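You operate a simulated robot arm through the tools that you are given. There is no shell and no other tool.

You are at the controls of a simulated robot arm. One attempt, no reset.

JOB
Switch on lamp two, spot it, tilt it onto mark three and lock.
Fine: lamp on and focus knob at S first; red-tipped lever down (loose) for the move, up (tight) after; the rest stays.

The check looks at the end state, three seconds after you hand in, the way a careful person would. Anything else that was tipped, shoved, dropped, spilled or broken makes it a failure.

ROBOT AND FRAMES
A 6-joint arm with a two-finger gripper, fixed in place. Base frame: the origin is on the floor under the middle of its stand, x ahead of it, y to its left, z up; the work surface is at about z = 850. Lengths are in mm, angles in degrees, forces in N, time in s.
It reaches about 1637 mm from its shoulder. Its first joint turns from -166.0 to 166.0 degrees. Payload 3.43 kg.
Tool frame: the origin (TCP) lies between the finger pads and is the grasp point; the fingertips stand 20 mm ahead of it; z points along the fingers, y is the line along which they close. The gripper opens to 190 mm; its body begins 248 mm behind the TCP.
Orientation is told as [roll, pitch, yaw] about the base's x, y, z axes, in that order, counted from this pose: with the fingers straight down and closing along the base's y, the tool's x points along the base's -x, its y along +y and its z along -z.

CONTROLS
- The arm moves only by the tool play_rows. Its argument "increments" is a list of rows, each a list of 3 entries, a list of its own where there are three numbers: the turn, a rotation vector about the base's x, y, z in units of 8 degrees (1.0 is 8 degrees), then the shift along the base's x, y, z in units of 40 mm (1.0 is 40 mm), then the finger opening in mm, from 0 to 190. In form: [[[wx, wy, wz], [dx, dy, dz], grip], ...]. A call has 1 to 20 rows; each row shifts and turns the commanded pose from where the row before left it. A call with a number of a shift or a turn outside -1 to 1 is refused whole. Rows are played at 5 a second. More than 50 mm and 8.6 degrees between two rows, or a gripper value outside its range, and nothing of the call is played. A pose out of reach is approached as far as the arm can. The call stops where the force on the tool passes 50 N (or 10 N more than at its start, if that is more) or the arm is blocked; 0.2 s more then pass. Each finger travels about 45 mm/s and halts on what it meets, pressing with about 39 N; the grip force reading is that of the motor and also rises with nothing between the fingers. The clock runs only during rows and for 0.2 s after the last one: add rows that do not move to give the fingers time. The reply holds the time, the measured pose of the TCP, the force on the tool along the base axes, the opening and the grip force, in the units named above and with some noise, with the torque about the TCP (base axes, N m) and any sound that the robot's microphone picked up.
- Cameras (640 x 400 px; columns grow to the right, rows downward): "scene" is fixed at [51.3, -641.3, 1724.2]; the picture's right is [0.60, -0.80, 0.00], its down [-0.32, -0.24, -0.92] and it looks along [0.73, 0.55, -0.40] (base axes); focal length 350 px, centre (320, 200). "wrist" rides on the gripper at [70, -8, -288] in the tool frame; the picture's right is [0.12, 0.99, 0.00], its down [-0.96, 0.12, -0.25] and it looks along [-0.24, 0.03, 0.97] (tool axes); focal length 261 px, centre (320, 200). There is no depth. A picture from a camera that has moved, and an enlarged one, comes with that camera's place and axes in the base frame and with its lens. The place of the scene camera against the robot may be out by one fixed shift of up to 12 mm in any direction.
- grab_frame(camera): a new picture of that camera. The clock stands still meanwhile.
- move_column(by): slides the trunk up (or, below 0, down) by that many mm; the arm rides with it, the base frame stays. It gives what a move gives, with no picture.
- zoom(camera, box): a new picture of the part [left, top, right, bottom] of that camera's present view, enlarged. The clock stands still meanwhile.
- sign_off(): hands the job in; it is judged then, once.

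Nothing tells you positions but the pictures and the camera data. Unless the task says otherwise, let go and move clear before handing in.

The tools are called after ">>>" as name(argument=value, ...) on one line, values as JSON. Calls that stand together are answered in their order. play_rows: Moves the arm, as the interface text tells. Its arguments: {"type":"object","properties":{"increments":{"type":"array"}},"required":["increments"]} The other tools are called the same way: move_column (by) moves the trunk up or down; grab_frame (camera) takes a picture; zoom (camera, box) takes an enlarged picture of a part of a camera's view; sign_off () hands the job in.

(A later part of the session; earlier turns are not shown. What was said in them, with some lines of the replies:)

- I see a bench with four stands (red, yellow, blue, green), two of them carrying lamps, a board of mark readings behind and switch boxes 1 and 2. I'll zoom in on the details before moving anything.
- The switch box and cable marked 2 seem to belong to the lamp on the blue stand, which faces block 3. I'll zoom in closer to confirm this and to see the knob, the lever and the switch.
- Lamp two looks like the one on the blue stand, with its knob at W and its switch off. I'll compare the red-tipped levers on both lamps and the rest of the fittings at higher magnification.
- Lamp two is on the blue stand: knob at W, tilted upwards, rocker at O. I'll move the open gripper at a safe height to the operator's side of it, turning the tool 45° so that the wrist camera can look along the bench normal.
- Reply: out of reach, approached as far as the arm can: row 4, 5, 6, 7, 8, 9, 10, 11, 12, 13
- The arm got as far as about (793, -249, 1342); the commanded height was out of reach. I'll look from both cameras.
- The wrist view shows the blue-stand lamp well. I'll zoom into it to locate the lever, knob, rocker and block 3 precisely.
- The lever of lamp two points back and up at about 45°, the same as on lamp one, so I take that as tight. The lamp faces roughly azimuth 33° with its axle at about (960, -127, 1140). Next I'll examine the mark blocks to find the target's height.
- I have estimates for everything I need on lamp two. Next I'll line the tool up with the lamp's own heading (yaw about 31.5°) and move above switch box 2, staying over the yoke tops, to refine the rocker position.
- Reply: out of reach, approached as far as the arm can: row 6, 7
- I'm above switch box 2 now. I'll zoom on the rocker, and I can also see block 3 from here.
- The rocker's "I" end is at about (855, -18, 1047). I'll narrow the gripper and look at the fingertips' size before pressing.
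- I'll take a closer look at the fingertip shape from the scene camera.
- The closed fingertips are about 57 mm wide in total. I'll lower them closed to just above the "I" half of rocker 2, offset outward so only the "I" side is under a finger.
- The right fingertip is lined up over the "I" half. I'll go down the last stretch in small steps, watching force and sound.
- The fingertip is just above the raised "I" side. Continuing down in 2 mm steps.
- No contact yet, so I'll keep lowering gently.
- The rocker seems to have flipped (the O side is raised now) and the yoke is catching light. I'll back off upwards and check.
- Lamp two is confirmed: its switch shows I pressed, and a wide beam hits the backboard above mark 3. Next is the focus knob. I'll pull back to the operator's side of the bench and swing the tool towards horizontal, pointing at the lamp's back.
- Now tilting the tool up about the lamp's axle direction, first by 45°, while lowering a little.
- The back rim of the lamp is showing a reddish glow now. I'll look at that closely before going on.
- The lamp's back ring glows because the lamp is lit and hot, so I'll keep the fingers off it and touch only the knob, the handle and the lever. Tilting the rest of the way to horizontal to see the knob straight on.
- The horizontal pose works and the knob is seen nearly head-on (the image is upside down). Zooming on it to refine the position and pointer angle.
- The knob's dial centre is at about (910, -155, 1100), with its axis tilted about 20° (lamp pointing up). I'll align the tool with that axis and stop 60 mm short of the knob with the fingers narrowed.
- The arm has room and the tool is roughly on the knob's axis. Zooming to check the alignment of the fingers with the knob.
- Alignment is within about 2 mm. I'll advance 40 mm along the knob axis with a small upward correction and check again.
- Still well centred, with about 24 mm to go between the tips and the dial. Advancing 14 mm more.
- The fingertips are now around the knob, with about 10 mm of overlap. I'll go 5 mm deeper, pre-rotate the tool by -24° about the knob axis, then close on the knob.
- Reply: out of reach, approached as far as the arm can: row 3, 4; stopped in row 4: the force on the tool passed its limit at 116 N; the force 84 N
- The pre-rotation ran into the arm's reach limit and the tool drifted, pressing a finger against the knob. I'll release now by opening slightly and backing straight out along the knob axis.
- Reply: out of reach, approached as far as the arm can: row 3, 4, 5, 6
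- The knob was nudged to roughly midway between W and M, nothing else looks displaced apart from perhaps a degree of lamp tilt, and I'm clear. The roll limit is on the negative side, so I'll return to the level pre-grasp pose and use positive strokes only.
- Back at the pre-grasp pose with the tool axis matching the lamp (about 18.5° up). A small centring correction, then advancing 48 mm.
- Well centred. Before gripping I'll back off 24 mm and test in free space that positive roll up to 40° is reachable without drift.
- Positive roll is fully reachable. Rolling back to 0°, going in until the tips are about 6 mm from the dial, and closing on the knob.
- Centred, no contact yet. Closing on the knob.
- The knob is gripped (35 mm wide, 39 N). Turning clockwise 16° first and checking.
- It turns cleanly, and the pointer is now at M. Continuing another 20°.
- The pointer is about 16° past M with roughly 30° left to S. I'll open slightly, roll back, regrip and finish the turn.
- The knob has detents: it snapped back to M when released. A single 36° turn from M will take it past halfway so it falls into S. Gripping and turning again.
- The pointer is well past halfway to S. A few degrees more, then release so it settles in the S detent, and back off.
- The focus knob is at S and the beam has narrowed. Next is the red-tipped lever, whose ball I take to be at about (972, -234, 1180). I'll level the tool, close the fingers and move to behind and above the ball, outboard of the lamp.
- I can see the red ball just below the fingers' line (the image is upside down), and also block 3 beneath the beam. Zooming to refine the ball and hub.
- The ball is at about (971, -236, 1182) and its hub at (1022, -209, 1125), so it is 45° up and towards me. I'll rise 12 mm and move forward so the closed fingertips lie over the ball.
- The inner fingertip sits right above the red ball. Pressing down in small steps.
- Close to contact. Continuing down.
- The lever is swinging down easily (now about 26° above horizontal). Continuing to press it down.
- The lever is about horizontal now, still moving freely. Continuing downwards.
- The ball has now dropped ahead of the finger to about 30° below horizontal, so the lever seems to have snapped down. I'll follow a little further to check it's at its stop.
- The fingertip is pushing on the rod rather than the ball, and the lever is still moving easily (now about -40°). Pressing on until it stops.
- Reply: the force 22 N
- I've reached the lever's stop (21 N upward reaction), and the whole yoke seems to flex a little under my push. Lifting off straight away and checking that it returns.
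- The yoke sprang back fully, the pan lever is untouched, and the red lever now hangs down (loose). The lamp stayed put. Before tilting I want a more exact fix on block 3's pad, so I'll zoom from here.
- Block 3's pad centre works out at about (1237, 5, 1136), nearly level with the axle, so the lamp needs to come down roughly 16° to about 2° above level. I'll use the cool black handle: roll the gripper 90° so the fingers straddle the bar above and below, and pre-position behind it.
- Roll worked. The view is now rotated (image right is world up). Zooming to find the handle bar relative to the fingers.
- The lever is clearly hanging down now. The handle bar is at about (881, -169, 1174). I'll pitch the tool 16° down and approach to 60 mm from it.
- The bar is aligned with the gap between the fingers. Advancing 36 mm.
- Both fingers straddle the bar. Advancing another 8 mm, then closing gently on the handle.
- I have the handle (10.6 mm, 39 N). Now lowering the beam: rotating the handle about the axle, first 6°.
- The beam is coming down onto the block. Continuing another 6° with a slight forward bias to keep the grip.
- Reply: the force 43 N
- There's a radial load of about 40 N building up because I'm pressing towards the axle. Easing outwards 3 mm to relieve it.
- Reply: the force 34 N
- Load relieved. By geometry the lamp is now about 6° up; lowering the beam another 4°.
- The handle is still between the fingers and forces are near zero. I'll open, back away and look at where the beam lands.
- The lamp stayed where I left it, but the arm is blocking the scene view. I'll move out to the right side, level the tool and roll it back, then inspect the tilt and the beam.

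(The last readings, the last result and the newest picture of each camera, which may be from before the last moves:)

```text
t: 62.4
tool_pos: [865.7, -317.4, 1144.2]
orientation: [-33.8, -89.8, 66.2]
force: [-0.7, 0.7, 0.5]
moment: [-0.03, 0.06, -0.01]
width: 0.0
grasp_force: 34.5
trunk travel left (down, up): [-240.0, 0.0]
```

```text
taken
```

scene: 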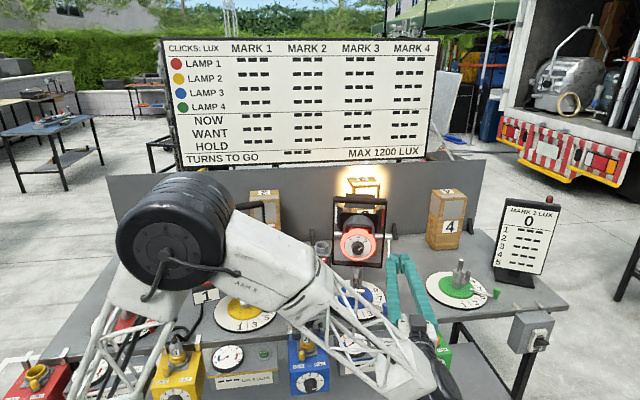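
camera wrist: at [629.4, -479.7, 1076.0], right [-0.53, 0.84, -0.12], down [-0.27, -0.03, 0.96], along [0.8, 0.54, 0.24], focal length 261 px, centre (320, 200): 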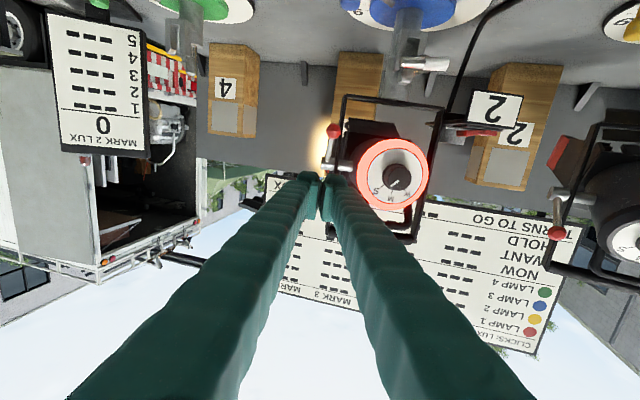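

>>> zoom(camera="scene", box=[325, 155, 405, 275])

>>> zoom(camera="scene", box=[335, 160, 395, 210])

>>> zoom(camera="wrist", box=[300, 50, 460, 220])

>>> zoom(camera="scene", box=[330, 225, 390, 270])

```text
3.33 times, centred on (365, 215) of scene
camera zoom: at [51.3, -641.3, 1724.2], right [0.6, -0.8, 0.0], down [-0.32, -0.24, -0.92], along [0.73, 0.55, -0.4], focal length 1166 px, centre (170, 150)
```

zoom: 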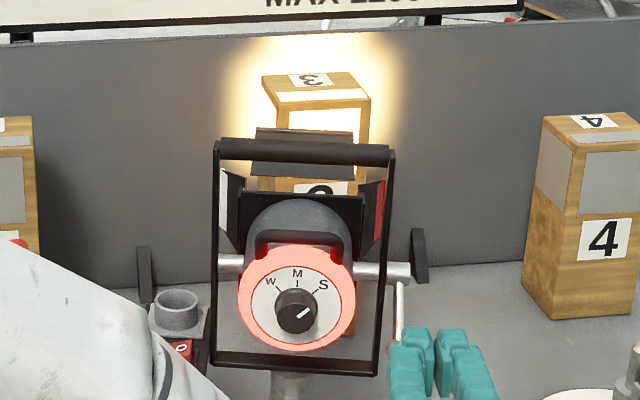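

```text
8.00 times, centred on (365, 185) of scene
camera zoom: at [51.3, -641.3, 1724.2], right [0.6, -0.8, 0.0], down [-0.32, -0.24, -0.92], along [0.73, 0.55, -0.4], focal length 2797 px, centre (-40, 320)
```

zoom: 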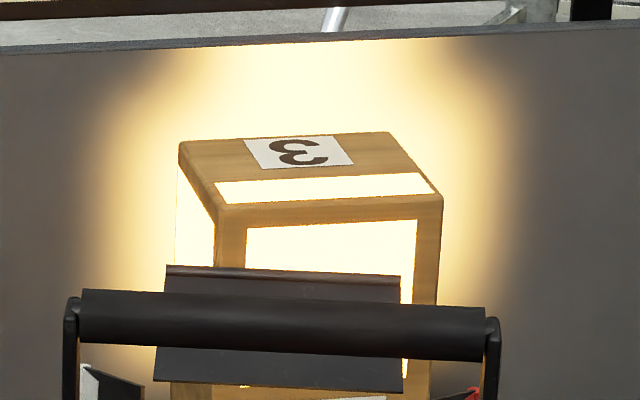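

```text
2.35 times, centred on (380, 135) of wrist
camera zoom: at [629.4, -479.7, 1076.0], right [-0.53, 0.84, -0.12], down [-0.27, -0.03, 0.96], along [0.8, 0.54, 0.24], focal length 613 px, centre (179, 353)
```

zoom: 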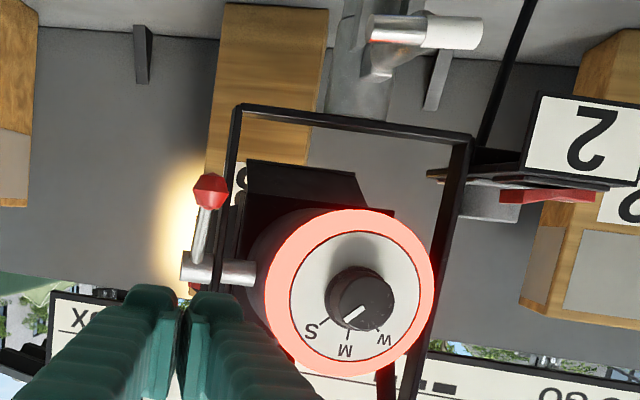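

```text
8.89 times, centred on (360, 248) of scene
camera zoom: at [51.3, -641.3, 1724.2], right [0.6, -0.8, 0.0], down [-0.32, -0.24, -0.92], along [0.73, 0.55, -0.4], focal length 3108 px, centre (-36, -222)
```

zoom: 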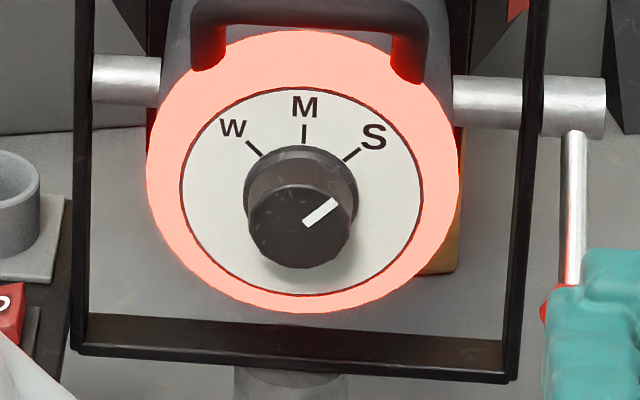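

The beam is now on block 3: the front pad and the wall around it are lit. To judge the centring I'll look at the light disc's edge on the wall beside the block.

>>> zoom(camera="wrist", box=[285, 90, 365, 190])

>>> zoom(camera="scene", box=[310, 155, 430, 235])

```text
4.00 times, centred on (325, 140) of wrist
camera zoom: at [629.4, -479.7, 1076.0], right [-0.53, 0.84, -0.12], down [-0.27, -0.03, 0.96], along [0.8, 0.54, 0.24], focal length 1043 px, centre (300, 440)
```

zoom: 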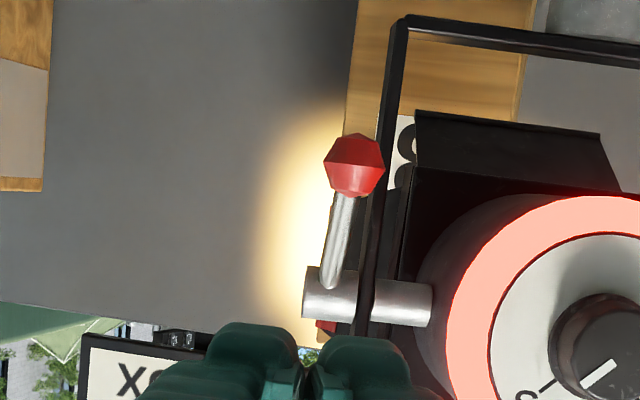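

```text
5.00 times, centred on (370, 195) of scene
camera zoom: at [51.3, -641.3, 1724.2], right [0.6, -0.8, 0.0], down [-0.32, -0.24, -0.92], along [0.73, 0.55, -0.4], focal length 1748 px, centre (70, 225)
```

zoom: 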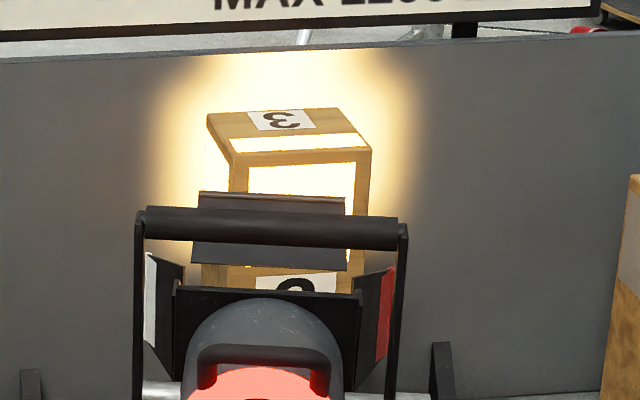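

I'll zoom on each side of the light disc to estimate its centre height on the wall more carefully.

>>> zoom(camera="scene", box=[325, 160, 375, 220])

>>> zoom(camera="scene", box=[365, 160, 415, 220])

```text
6.67 times, centred on (350, 190) of scene
camera zoom: at [51.3, -641.3, 1724.2], right [0.6, -0.8, 0.0], down [-0.32, -0.24, -0.92], along [0.73, 0.55, -0.4], focal length 2331 px, centre (120, 267)
```

zoom: 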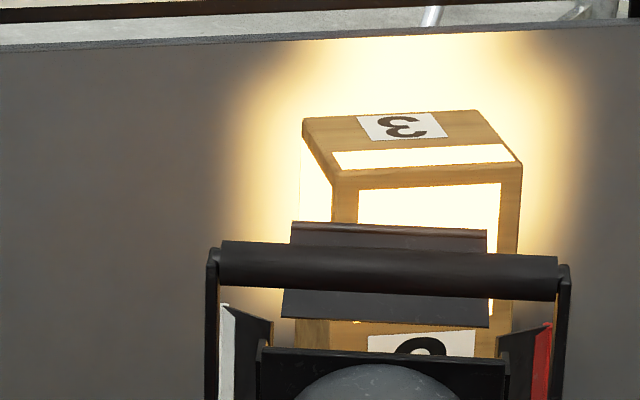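

```text
6.67 times, centred on (390, 190) of scene
camera zoom: at [51.3, -641.3, 1724.2], right [0.6, -0.8, 0.0], down [-0.32, -0.24, -0.92], along [0.73, 0.55, -0.4], focal length 2331 px, centre (-147, 267)
```

zoom: 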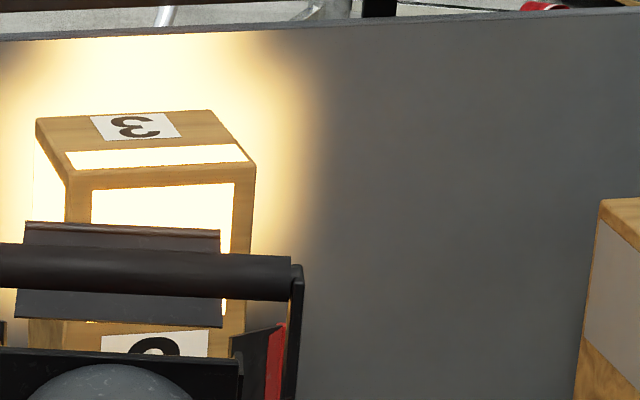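

By the wall disc the beam is at about +2°, close to the target, but the dial view suggests slightly lower. I'll get a better head-on view from directly behind the lamp to measure the tilt more precisely.

>>> play_rows(increments=[[[0, 0, 0], [-0.733, 0.237, 0.229], 0], [[0, 0, 0], [-0.733, 0.237, 0.229], 0], [[0, 0, 0], [-0.733, 0.237, 0.229], 0], [[0, 0, 0], [-0.733, 0.237, 0.229], 0], [[0, 0, 0], [-0.733, 0.237, 0.229], 0], [[0, 0, 0], [0, 0, 0], 0]])

>>> zoom(camera="wrist", box=[270, 90, 370, 190])

>>> grab_frame(camera="wrist")

```text
t: 63.8
tool_pos: [718.7, -269.0, 1192.4]
orientation: [3.8, -89.8, 28.6]
force: [0.2, 0.5, -0.1]
moment: [0.0, -0.01, -0.03]
width: 0.1
grasp_force: 35.0
trunk travel left (down, up): [-240.0, 0.0]
```

```text
4.00 times, centred on (320, 140) of wrist
camera zoom: at [482.7, -431.1, 1122.5], right [-0.53, 0.84, -0.12], down [-0.27, -0.03, 0.96], along [0.8, 0.54, 0.24], focal length 1043 px, centre (320, 440)
```

zoom: 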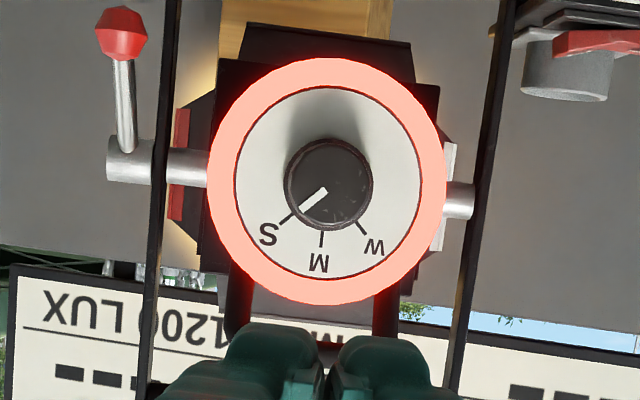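

```text
taken
camera wrist: at [482.7, -431.1, 1122.5], right [-0.53, 0.84, -0.12], down [-0.27, -0.03, 0.96], along [0.8, 0.54, 0.24], focal length 261 px, centre (320, 200)
```

wrist: 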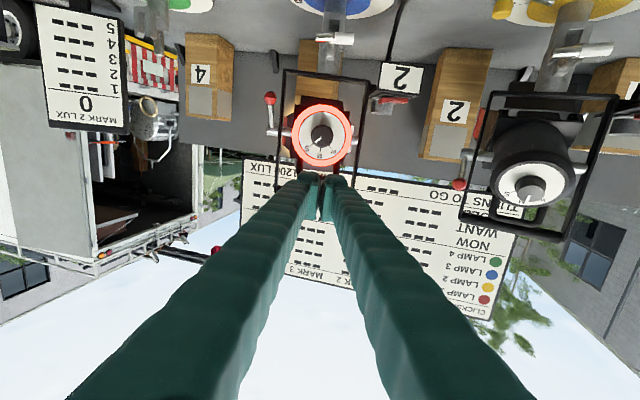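

The lamp axis measures roughly +1° (within about 1° of the pad centre by several estimates), so I'll lock it and then re-check. I'll go back to the right side, low, beneath the hanging red ball.

>>> play_rows(increments=[[[0, 0, 0], [0.58, -0.2325, -0.6975], 0], [[0, 0, 0], [0.58, -0.2325, -0.6975], 0], [[0, 0, 0], [0.58, -0.2325, -0.6975], 0], [[0, 0, 0], [0.58, -0.2325, -0.6975], 0], [[0, 0, 0], [0.58, -0.2325, -0.6975], 0], [[0, 0, 0], [0.58, -0.2325, -0.6975], 0], [[0, 0, 0], [0, 0, 0], 0]])

>>> grab_frame(camera="wrist")

>>> zoom(camera="wrist", box=[280, 110, 380, 230])

>>> grab_frame(camera="scene")

```text
t: 65.4
tool_pos: [860.1, -327.3, 1025.0]
orientation: [0.6, -89.7, 31.8]
force: [0.1, -0.5, 1.4]
moment: [-0.01, 0.0, 0.02]
width: 0.0
grasp_force: 34.3
trunk travel left (down, up): [-240.0, 0.0]
```

```text
taken
camera wrist: at [623.0, -488.0, 955.2], right [-0.53, 0.84, -0.12], down [-0.27, -0.03, 0.96], along [0.8, 0.54, 0.24], focal length 261 px, centre (320, 200)
```

wrist: 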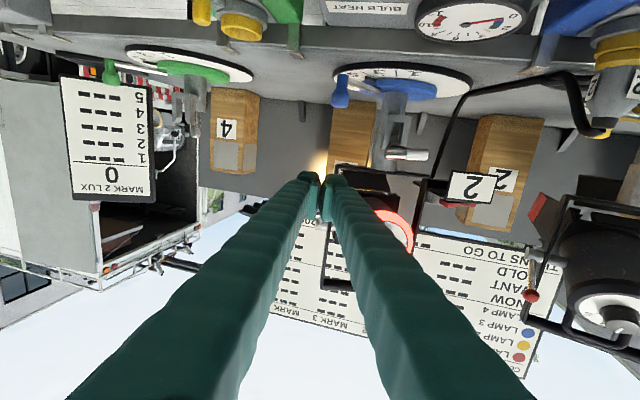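

```text
3.33 times, centred on (330, 170) of wrist
camera zoom: at [623.0, -488.0, 955.2], right [-0.53, 0.84, -0.12], down [-0.27, -0.03, 0.96], along [0.8, 0.54, 0.24], focal length 869 px, centre (287, 300)
```

zoom: 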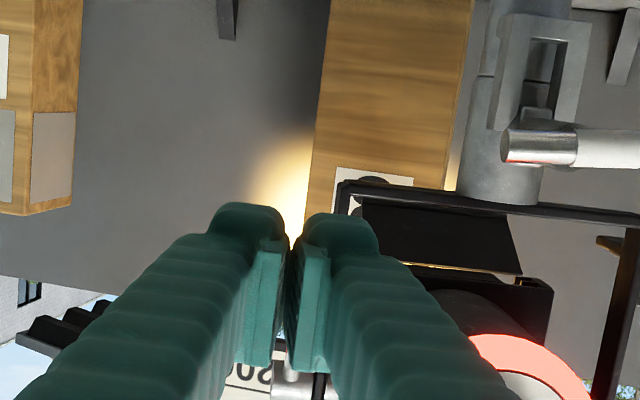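

```text
taken
```

scene: 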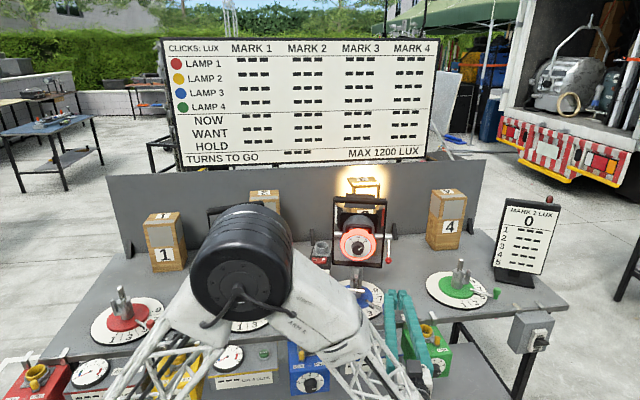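

Now sliding forward beneath the ball.

>>> play_rows(increments=[[[0, 0, 0], [0.642, 0.441, 0], 0], [[0, 0, 0], [0.642, 0.441, 0], 0], [[0, 0, 0], [0.642, 0.441, 0], 0], [[0, 0, 0], [0.642, 0.441, 0], 0], [[0, 0, 0], [0, 0, 0], 0]])

>>> zoom(camera="scene", box=[335, 215, 425, 295])

>>> zoom(camera="wrist", box=[270, 150, 390, 270])

```text
t: 66.6
tool_pos: [964.4, -255.8, 1023.4]
orientation: [2.6, -89.8, 29.9]
force: [0.0, -0.1, -0.2]
moment: [-0.03, 0.02, 0.0]
width: 0.0
grasp_force: 34.4
trunk travel left (down, up): [-240.0, 0.0]
```

```text
5.00 times, centred on (380, 255) of scene
camera zoom: at [51.3, -641.3, 1724.2], right [0.6, -0.8, 0.0], down [-0.32, -0.24, -0.92], along [0.73, 0.55, -0.4], focal length 1748 px, centre (20, -75)
```

zoom: 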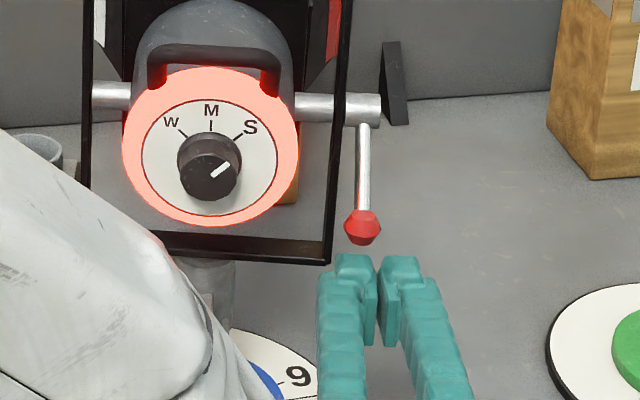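

```text
3.33 times, centred on (330, 210) of wrist
camera zoom: at [726.4, -417.5, 954.2], right [-0.53, 0.84, -0.12], down [-0.27, -0.03, 0.96], along [0.8, 0.54, 0.24], focal length 869 px, centre (287, 167)
```

zoom: 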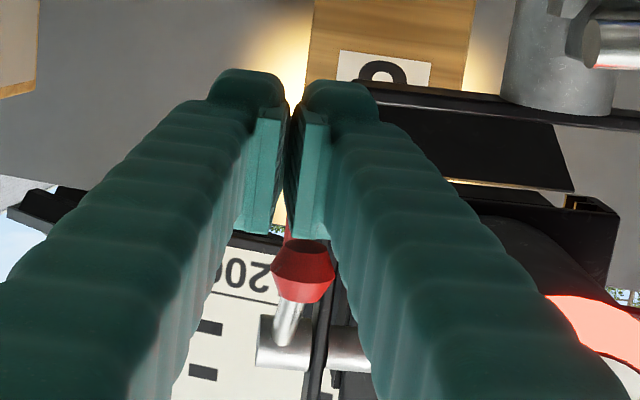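

The ball is right above the inner fingertip. Lifting gradually.

>>> play_rows(increments=[[[0, 0, 0], [0, 0, 0.15], 0], [[0, 0, 0], [0, 0, 0.15], 0], [[0, 0, 0], [0, 0, 0.15], 0], [[0, 0, 0], [0, 0, 0.15], 0], [[0, 0, 0], [0, 0, 0.15], 0]])

>>> zoom(camera="scene", box=[335, 205, 425, 285])

```text
t: 67.8
tool_pos: [964.5, -253.9, 1054.4]
orientation: [-0.9, -89.9, 33.4]
force: [0.3, -0.2, 0.0]
moment: [0.0, -0.02, 0.01]
width: 0.3
grasp_force: 34.8
trunk travel left (down, up): [-240.0, 0.0]
```

```text
5.00 times, centred on (380, 245) of scene
camera zoom: at [51.3, -641.3, 1724.2], right [0.6, -0.8, 0.0], down [-0.32, -0.24, -0.92], along [0.73, 0.55, -0.4], focal length 1748 px, centre (20, -25)
```

zoom: 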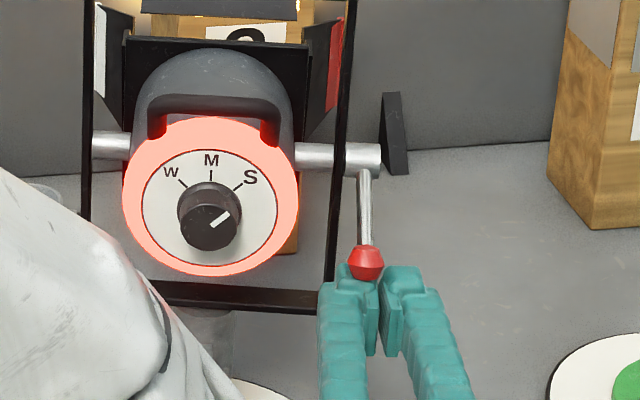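

Contact made; the lever begins to move. Continuing the lift.

>>> play_rows(increments=[[[0, 0, 0], [0, 0, 0.15], 0], [[0, 0, 0], [0, 0, 0.15], 0], [[0, 0, 0], [0, 0, 0.15], 0], [[0, 0, 0], [0, 0, 0.15], 0], [[0, 0, 0], [0, 0, 0.15], 0]])

>>> zoom(camera="scene", box=[335, 205, 425, 285])

>>> zoom(camera="wrist", box=[270, 150, 390, 270])

```text
t: 69.0
tool_pos: [961.9, -256.0, 1084.9]
orientation: [5.6, -89.8, 26.6]
force: [0.1, -0.4, 0.0]
moment: [0.0, 0.0, 0.02]
width: 0.0
grasp_force: 33.8
trunk travel left (down, up): [-240.0, 0.0]
```

```text
5.00 times, centred on (380, 245) of scene
camera zoom: at [51.3, -641.3, 1724.2], right [0.6, -0.8, 0.0], down [-0.32, -0.24, -0.92], along [0.73, 0.55, -0.4], focal length 1748 px, centre (20, -25)
```

zoom: 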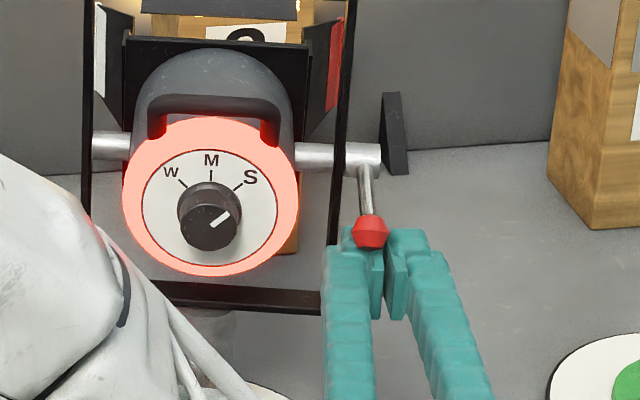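

```text
3.33 times, centred on (330, 210) of wrist
camera zoom: at [724.4, -417.6, 1015.1], right [-0.53, 0.84, -0.12], down [-0.27, -0.03, 0.96], along [0.8, 0.54, 0.24], focal length 869 px, centre (287, 167)
```

zoom: 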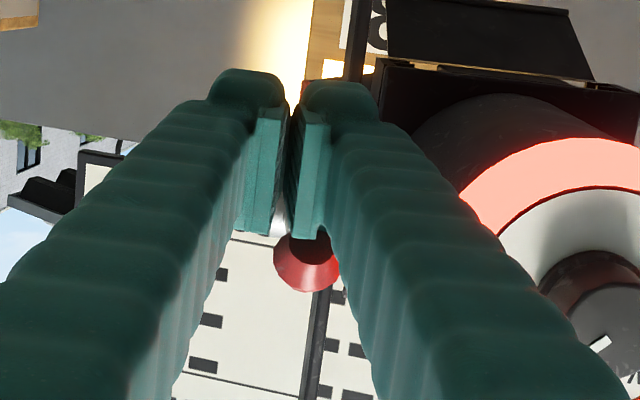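

Lever rising, lamp unmoved. Continuing.

>>> play_rows(increments=[[[0, 0, 0], [0, 0, 0.15], 0], [[0, 0, 0], [0, 0, 0.15], 0], [[0, 0, 0], [0, 0, 0.15], 0], [[0, 0, 0], [0, 0, 0.15], 0], [[0, 0, 0], [0, 0, 0.15], 0]])

>>> zoom(camera="scene", box=[335, 205, 425, 285])

>>> zoom(camera="wrist", box=[270, 110, 390, 230])

```text
t: 70.2
tool_pos: [963.0, -255.8, 1115.4]
orientation: [4.2, -89.8, 28.1]
force: [0.4, 0.4, 0.2]
moment: [0.0, -0.02, 0.04]
width: 0.1
grasp_force: 34.4
trunk travel left (down, up): [-240.0, 0.0]
```

```text
5.00 times, centred on (380, 245) of scene
camera zoom: at [51.3, -641.3, 1724.2], right [0.6, -0.8, 0.0], down [-0.32, -0.24, -0.92], along [0.73, 0.55, -0.4], focal length 1748 px, centre (20, -25)
```

zoom: 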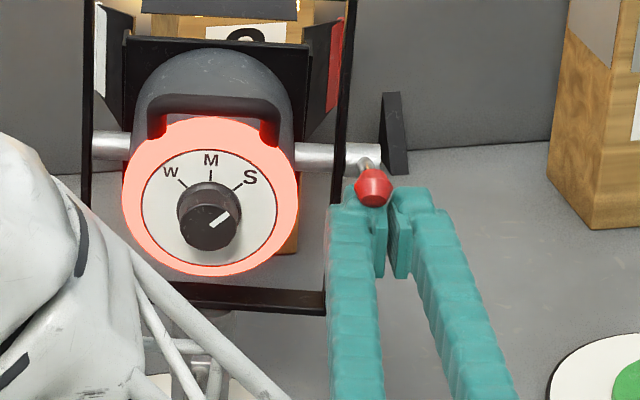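

```text
3.33 times, centred on (330, 170) of wrist
camera zoom: at [725.4, -417.2, 1045.8], right [-0.53, 0.84, -0.12], down [-0.27, -0.03, 0.96], along [0.8, 0.54, 0.24], focal length 869 px, centre (287, 300)
```

zoom: 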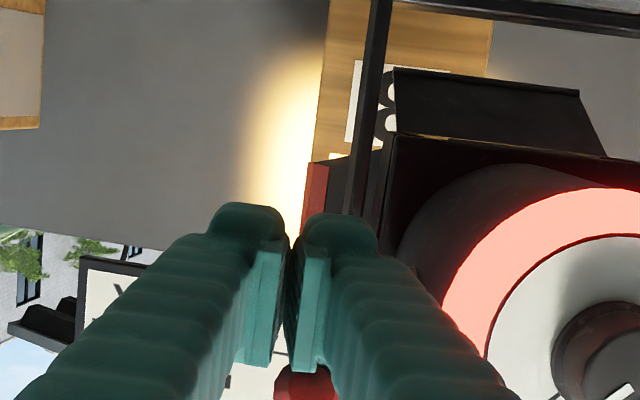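

About 18° above horizontal now. Continuing in smaller steps, watching the force.

>>> play_rows(increments=[[[0, 0, 0], [0, 0, 0.1], 0], [[0, 0, 0], [0, 0, 0.1], 0], [[0, 0, 0], [0, 0, 0.1], 0], [[0, 0, 0], [0, 0, 0.1], 0]])

>>> zoom(camera="scene", box=[335, 205, 425, 285])

```text
t: 71.2
tool_pos: [963.5, -256.0, 1131.8]
orientation: [-6.6, -89.8, 39.0]
force: [0.1, 0.5, -0.4]
moment: [-0.01, -0.04, -0.03]
width: 0.2
grasp_force: 34.4
trunk travel left (down, up): [-240.0, 0.0]
```

```text
5.00 times, centred on (380, 245) of scene
camera zoom: at [51.3, -641.3, 1724.2], right [0.6, -0.8, 0.0], down [-0.32, -0.24, -0.92], along [0.73, 0.55, -0.4], focal length 1748 px, centre (20, -25)
```

zoom: 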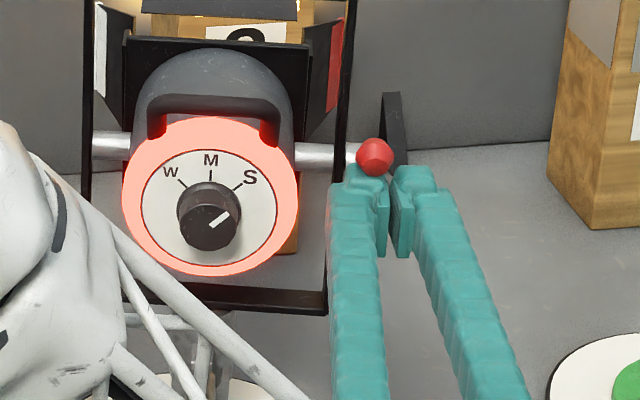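

The ball needs to rise a little further to its original tight position. Continuing.

>>> play_rows(increments=[[[0, 0, 0], [0, 0, 0.1], 0], [[0, 0, 0], [0, 0, 0.1], 0], [[0, 0, 0], [0, 0, 0.05], 0]])

>>> zoom(camera="scene", box=[335, 205, 425, 285])

```text
t: 72.0
tool_pos: [963.4, -255.2, 1140.8]
orientation: [7.6, -89.8, 24.7]
force: [-0.1, 0.2, 0.7]
moment: [-0.06, 0.01, 0.02]
width: 0.2
grasp_force: 34.1
trunk travel left (down, up): [-240.0, 0.0]
```

```text
5.00 times, centred on (380, 245) of scene
camera zoom: at [51.3, -641.3, 1724.2], right [0.6, -0.8, 0.0], down [-0.32, -0.24, -0.92], along [0.73, 0.55, -0.4], focal length 1748 px, centre (20, -25)
```

zoom: 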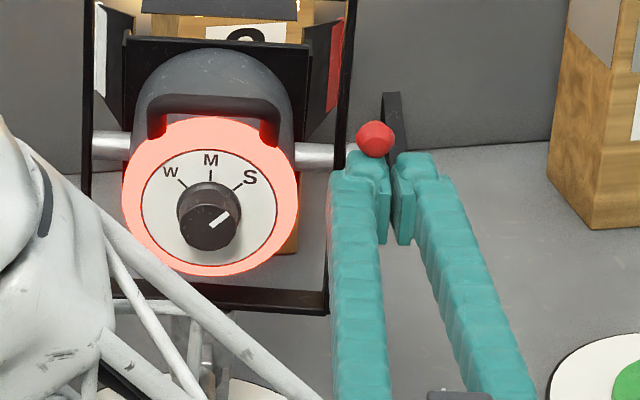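

>>> play_rows(increments=[[[0, 0, 0], [0, 0, 0.06], 0], [[0, 0, 0], [0, 0, 0.06], 0]])

>>> zoom(camera="scene", box=[335, 205, 425, 285])

```text
t: 72.6
tool_pos: [963.4, -255.6, 1146.1]
orientation: [-0.8, -89.8, 33.1]
force: [0.8, 0.0, -0.7]
moment: [0.0, -0.05, 0.0]
width: 0.1
grasp_force: 34.2
trunk travel left (down, up): [-240.0, 0.0]
```

```text
5.00 times, centred on (380, 245) of scene
camera zoom: at [51.3, -641.3, 1724.2], right [0.6, -0.8, 0.0], down [-0.32, -0.24, -0.92], along [0.73, 0.55, -0.4], focal length 1748 px, centre (20, -25)
```

zoom: 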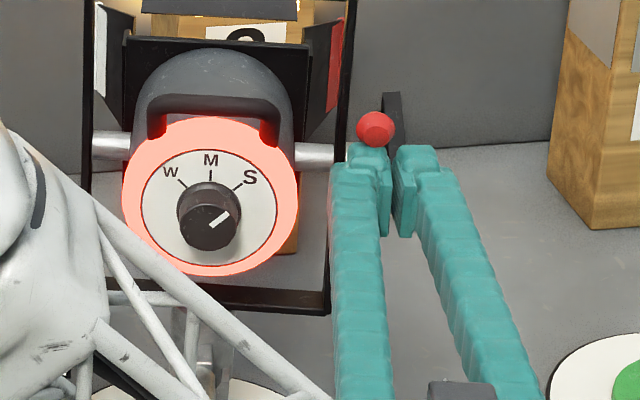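

Nearly at the original spot. A couple of millimetres more until I feel the stop.

>>> play_rows(increments=[[[0, 0, 0], [0, 0, 0.04], 0], [[0, 0, 0], [0, 0, 0.04], 0]])

>>> zoom(camera="scene", box=[335, 205, 425, 285])

```text
t: 73.2
tool_pos: [962.8, -255.4, 1148.3]
orientation: [9.3, -89.8, 23.2]
force: [-0.6, 1.9, -5.7]
moment: [-0.11, -0.01, 0.07]
width: 0.1
grasp_force: 34.3
trunk travel left (down, up): [-240.0, 0.0]
```

```text
5.00 times, centred on (380, 245) of scene
camera zoom: at [51.3, -641.3, 1724.2], right [0.6, -0.8, 0.0], down [-0.32, -0.24, -0.92], along [0.73, 0.55, -0.4], focal length 1748 px, centre (20, -25)
```

zoom: 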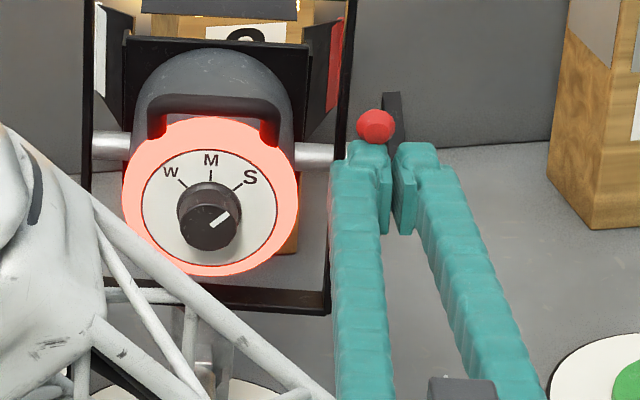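

The stop is felt (about 6 N) and the ball is at its original tight position. One more slight press to make sure, then I'll lower and back out.

>>> play_rows(increments=[[[0, 0, 0], [0, 0, 0.03], 0], [[0, 0, 0], [0, 0, 0.02], 0], [[0, 0, 0], [0, 0, 0], 0]])

>>> play_rows(increments=[[[0, 0, 0], [0, 0, -0.15], 0], [[0, 0, 0], [0, 0, -0.25], 0], [[0, 0, 0], [0, 0, -0.3], 0], [[0, 0, 0], [-0.67, -0.43, 0], 0], [[0, 0, 0], [-0.67, -0.43, 0], 0], [[0, 0, 0], [-0.67, -0.43, 0], 0], [[0, 0, 0], [-0.67, -0.43, 0], 0]])

>>> grab_frame(camera="wrist")

>>> zoom(camera="scene", box=[325, 155, 425, 275])

```text
t: 74.0
tool_pos: [963.9, -255.2, 1148.2]
orientation: [17.5, -89.8, 14.9]
force: [-4.1, 0.7, -25.2]
moment: [-0.38, 0.04, 0.2]
width: 0.0
grasp_force: 33.9
trunk travel left (down, up): [-240.0, 0.0]
```

```text
t: 75.6
tool_pos: [854.7, -325.8, 1124.9]
orientation: [-2.3, -89.8, 34.8]
force: [-0.7, 0.8, -0.7]
moment: [0.0, -0.06, 0.01]
width: 0.0
grasp_force: 35.0
trunk travel left (down, up): [-240.0, 0.0]
```

```text
taken
camera wrist: at [617.3, -486.8, 1054.4], right [-0.53, 0.84, -0.12], down [-0.27, -0.03, 0.96], along [0.8, 0.54, 0.24], focal length 261 px, centre (320, 200)
```

wrist: 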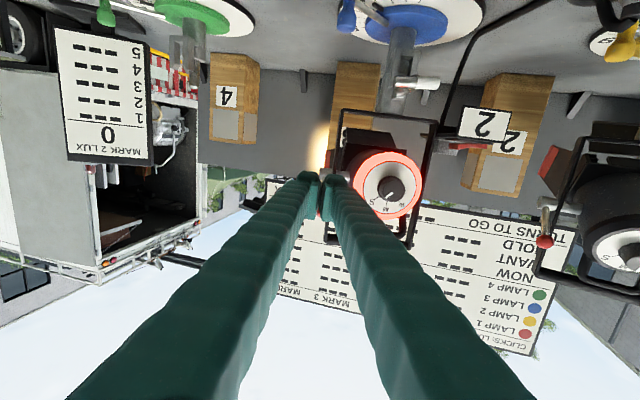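

```text
3.33 times, centred on (375, 215) of scene
camera zoom: at [51.3, -641.3, 1724.2], right [0.6, -0.8, 0.0], down [-0.32, -0.24, -0.92], along [0.73, 0.55, -0.4], focal length 1166 px, centre (137, 150)
```

zoom: 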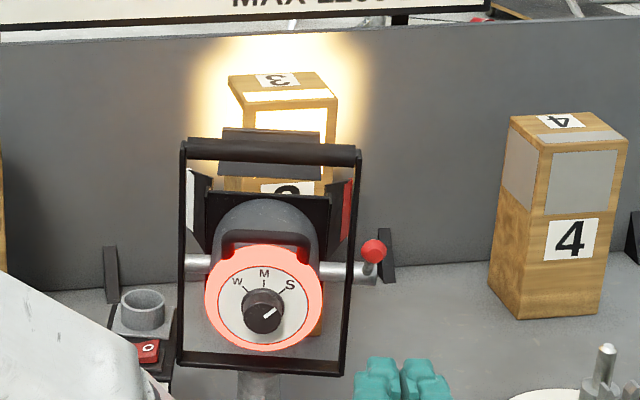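

The lever is up and locked and the lamp hasn't moved. Now I'll retract upwards, away from everything, and bring the tool back to pointing down so both cameras can check the whole bench.

>>> play_rows(increments=[[[0, 0, 0], [-0.675, 0.28, 0.875], 0], [[0, 0, 0], [-0.675, 0.28, 0.875], 0], [[0, 0, 0], [-0.675, 0.28, 0.875], 0], [[0, 0, 0], [-0.675, 0.28, 0.875], 0], [[0, 0, 0], [-0.675, 0.28, 0.875], 0], [[-0.505, 0.79, 0], [0, 0, 0], 60], [[-0.505, 0.79, 0], [0, 0, 0], 100], [[-0.505, 0.79, 0], [0, 0, 0], 100], [[-0.505, 0.79, 0], [0, 0, 0], 100], [[-0.505, 0.79, 0], [0, 0, 0], 100], [[-0.505, 0.79, 0], [0, 0, 0], 100], [[-0.505, 0.79, 0], [0, 0, 0], 100], [[-0.505, 0.79, 0], [0, 0, 0], 100], [[-0.505, 0.79, 0], [0, 0, 0], 100], [[-0.505, 0.79, 0], [0, 0, 0], 100], [[-0.505, 0.79, 0], [0, 0, 0], 100], [[-0.505, 0.79, 0], [0, 0, 0], 100]])

>>> grab_frame(camera="wrist")

>>> grab_frame(camera="scene")

```text
t: 79.2
tool_pos: [719.3, -267.4, 1299.4]
orientation: [-0.1, 0.3, 32.5]
force: [-0.1, -0.2, 0.7]
moment: [0.1, -0.24, -0.02]
width: 99.9
grasp_force: 0.1
trunk travel left (down, up): [-240.0, 0.0]
```

```text
taken
camera wrist: at [666.0, -311.7, 1587.1], right [-0.63, 0.77, 0.0], down [0.75, 0.62, 0.24], along [0.19, 0.15, -0.97], focal length 261 px, centre (320, 200)
```

wrist: 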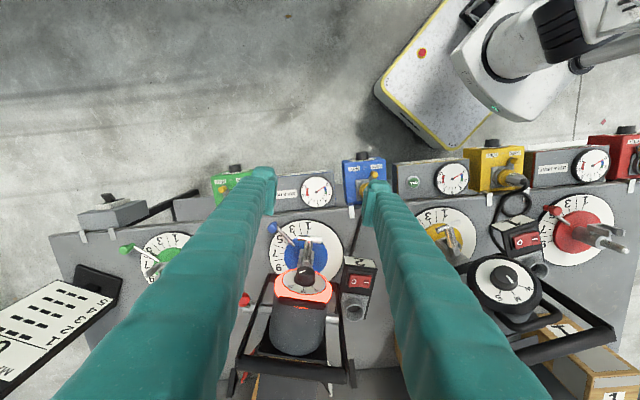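

```text
taken
```

scene: 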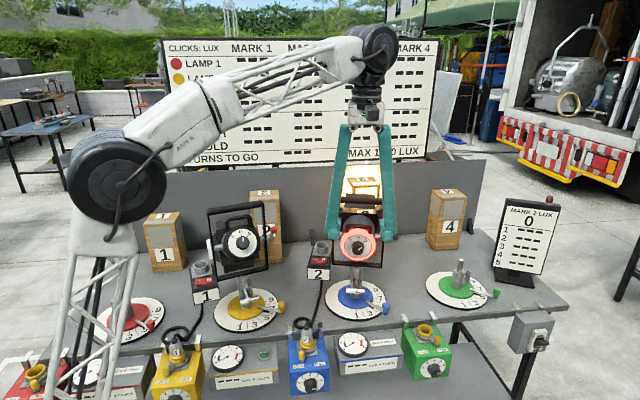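

Clear. Comparing with my first pictures: pan dial, yoke, the other lamp, dimmers and gauge.

>>> zoom(camera="scene", box=[330, 265, 410, 325])

>>> zoom(camera="scene", box=[328, 220, 408, 270])

>>> zoom(camera="scene", box=[160, 180, 320, 340])

>>> zoom(camera="scene", box=[280, 310, 420, 400])

>>> zoom(camera="scene", box=[290, 235, 370, 285])

>>> zoom(camera="wrist", box=[220, 200, 400, 400])

```text
6.67 times, centred on (370, 295) of scene
camera zoom: at [51.3, -641.3, 1724.2], right [0.6, -0.8, 0.0], down [-0.32, -0.24, -0.92], along [0.73, 0.55, -0.4], focal length 2331 px, centre (-13, -433)
```

zoom: 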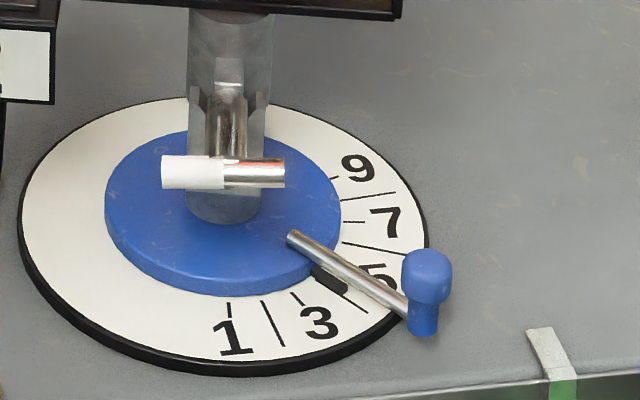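

```text
8.00 times, centred on (368, 245) of scene
camera zoom: at [51.3, -641.3, 1724.2], right [0.6, -0.8, 0.0], down [-0.32, -0.24, -0.92], along [0.73, 0.55, -0.4], focal length 2797 px, centre (-64, -160)
```

zoom: 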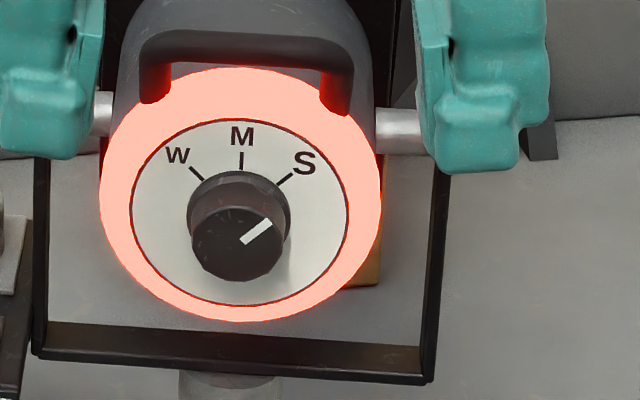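

```text
2.50 times, centred on (240, 260) of scene
camera zoom: at [51.3, -641.3, 1724.2], right [0.6, -0.8, 0.0], down [-0.32, -0.24, -0.92], along [0.73, 0.55, -0.4], focal length 874 px, centre (520, 50)
```

zoom: 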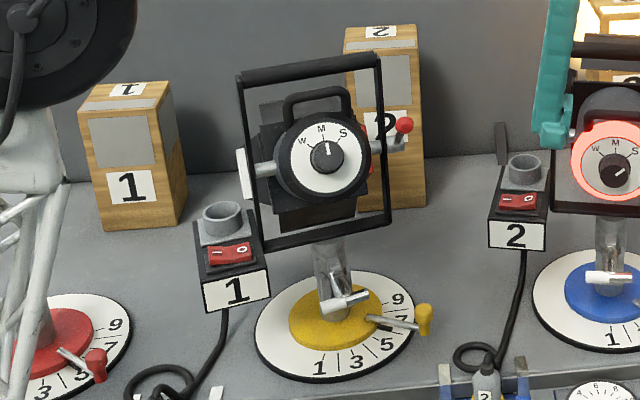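

```text
4.44 times, centred on (350, 355) of scene
camera zoom: at [51.3, -641.3, 1724.2], right [0.6, -0.8, 0.0], down [-0.32, -0.24, -0.92], along [0.73, 0.55, -0.4], focal length 1554 px, centre (187, -489)
```

zoom: 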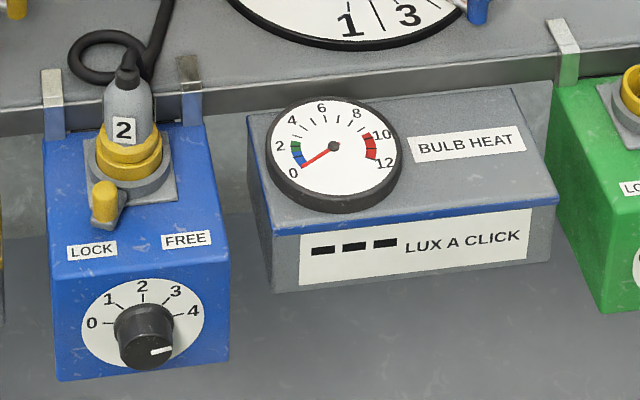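

```text
8.00 times, centred on (330, 260) of scene
camera zoom: at [51.3, -641.3, 1724.2], right [0.6, -0.8, 0.0], down [-0.32, -0.24, -0.92], along [0.73, 0.55, -0.4], focal length 2797 px, centre (240, -280)
```

zoom: 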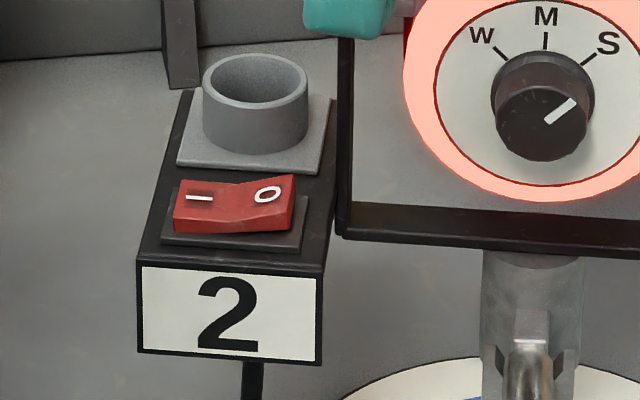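

```text
2.00 times, centred on (310, 300) of wrist
camera zoom: at [666.0, -311.7, 1587.1], right [-0.63, 0.77, 0.0], down [0.75, 0.62, 0.24], along [0.19, 0.15, -0.97], focal length 521 px, centre (340, 0)
```

zoom: 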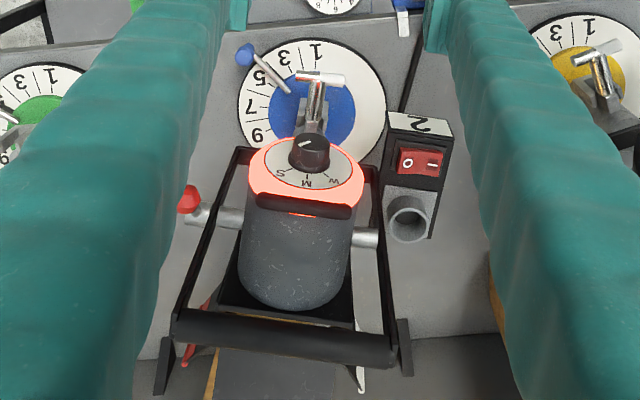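

Everything else matches the first pictures. To settle the tilt more precisely I'll zoom hard on the dial and measure its foreshortening.

>>> zoom(camera="scene", box=[340, 230, 376, 261])

>>> zoom(camera="scene", box=[325, 160, 405, 220])

```text
12.90 times, centred on (358, 246) of scene
camera zoom: at [51.3, -641.3, 1724.2], right [0.6, -0.8, 0.0], down [-0.32, -0.24, -0.92], along [0.73, 0.55, -0.4], focal length 4512 px, centre (-170, -387)
```

zoom: 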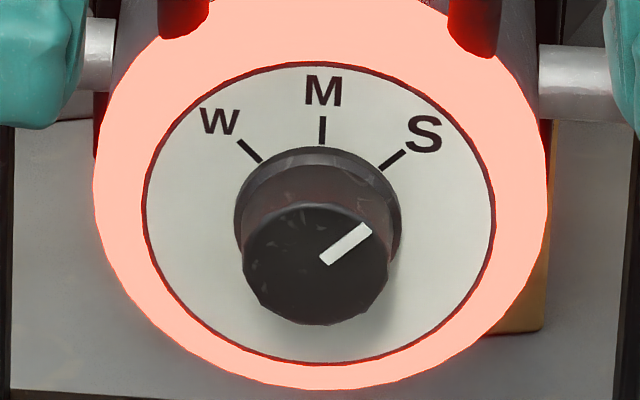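

```text
6.67 times, centred on (365, 190) of scene
camera zoom: at [51.3, -641.3, 1724.2], right [0.6, -0.8, 0.0], down [-0.32, -0.24, -0.92], along [0.73, 0.55, -0.4], focal length 2331 px, centre (20, 267)
```

zoom: 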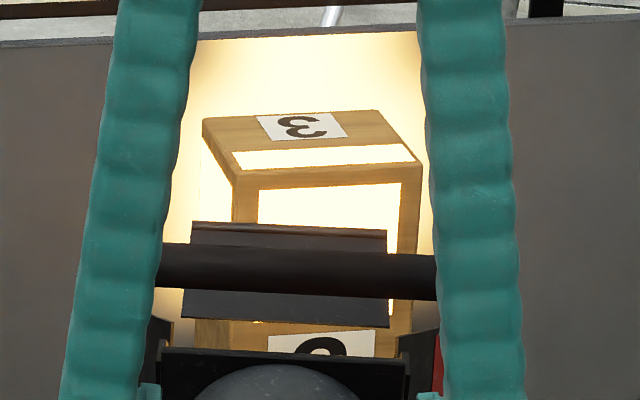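

Lamp two is lit with its knob at S. The beam is on mark 3, where its pads and the wall around it are lit. The red lever is back up at its original tight position. The pan dial, the other lamp, the dimmers and the blocks match my first pictures, and the gripper is open and clear, so I'm handing in.

>>> sign_off()

```text
The job is handed in.
```

Lamp two, the one on the blue stand with switch box 2, is switched on, set to S, tilted onto mark three and locked. I've handed the job in.

- **Aim:** I measured the beam at about 1° above level. The centre of mark three's pad is about 2° above level, so the beam should land roughly 5 mm below centre. By my measurements the lamp's fixed pan puts the beam about 30 mm left of the pad's centre, still on the pad. I left the pan as it was because you asked for tilt only.
- **Lock:** The red-tipped lever went down for the move. Afterwards it went back up to its stop, with the ball where it started, and the lamp did not shift when I locked it.
- **Unplanned contact:** On the first try at the knob the arm ran out of reach and a finger pushed the lamp with about 116 N. That turned the knob partway and tipped the lamp about 1°. I redid the knob, and the tilt was changed afterwards anyway.
- **Everything else:** The pan dial, the other lamp, the blue dimmer and the blocks I could see matched the first pictures. The gripper is open and clear of the bench.
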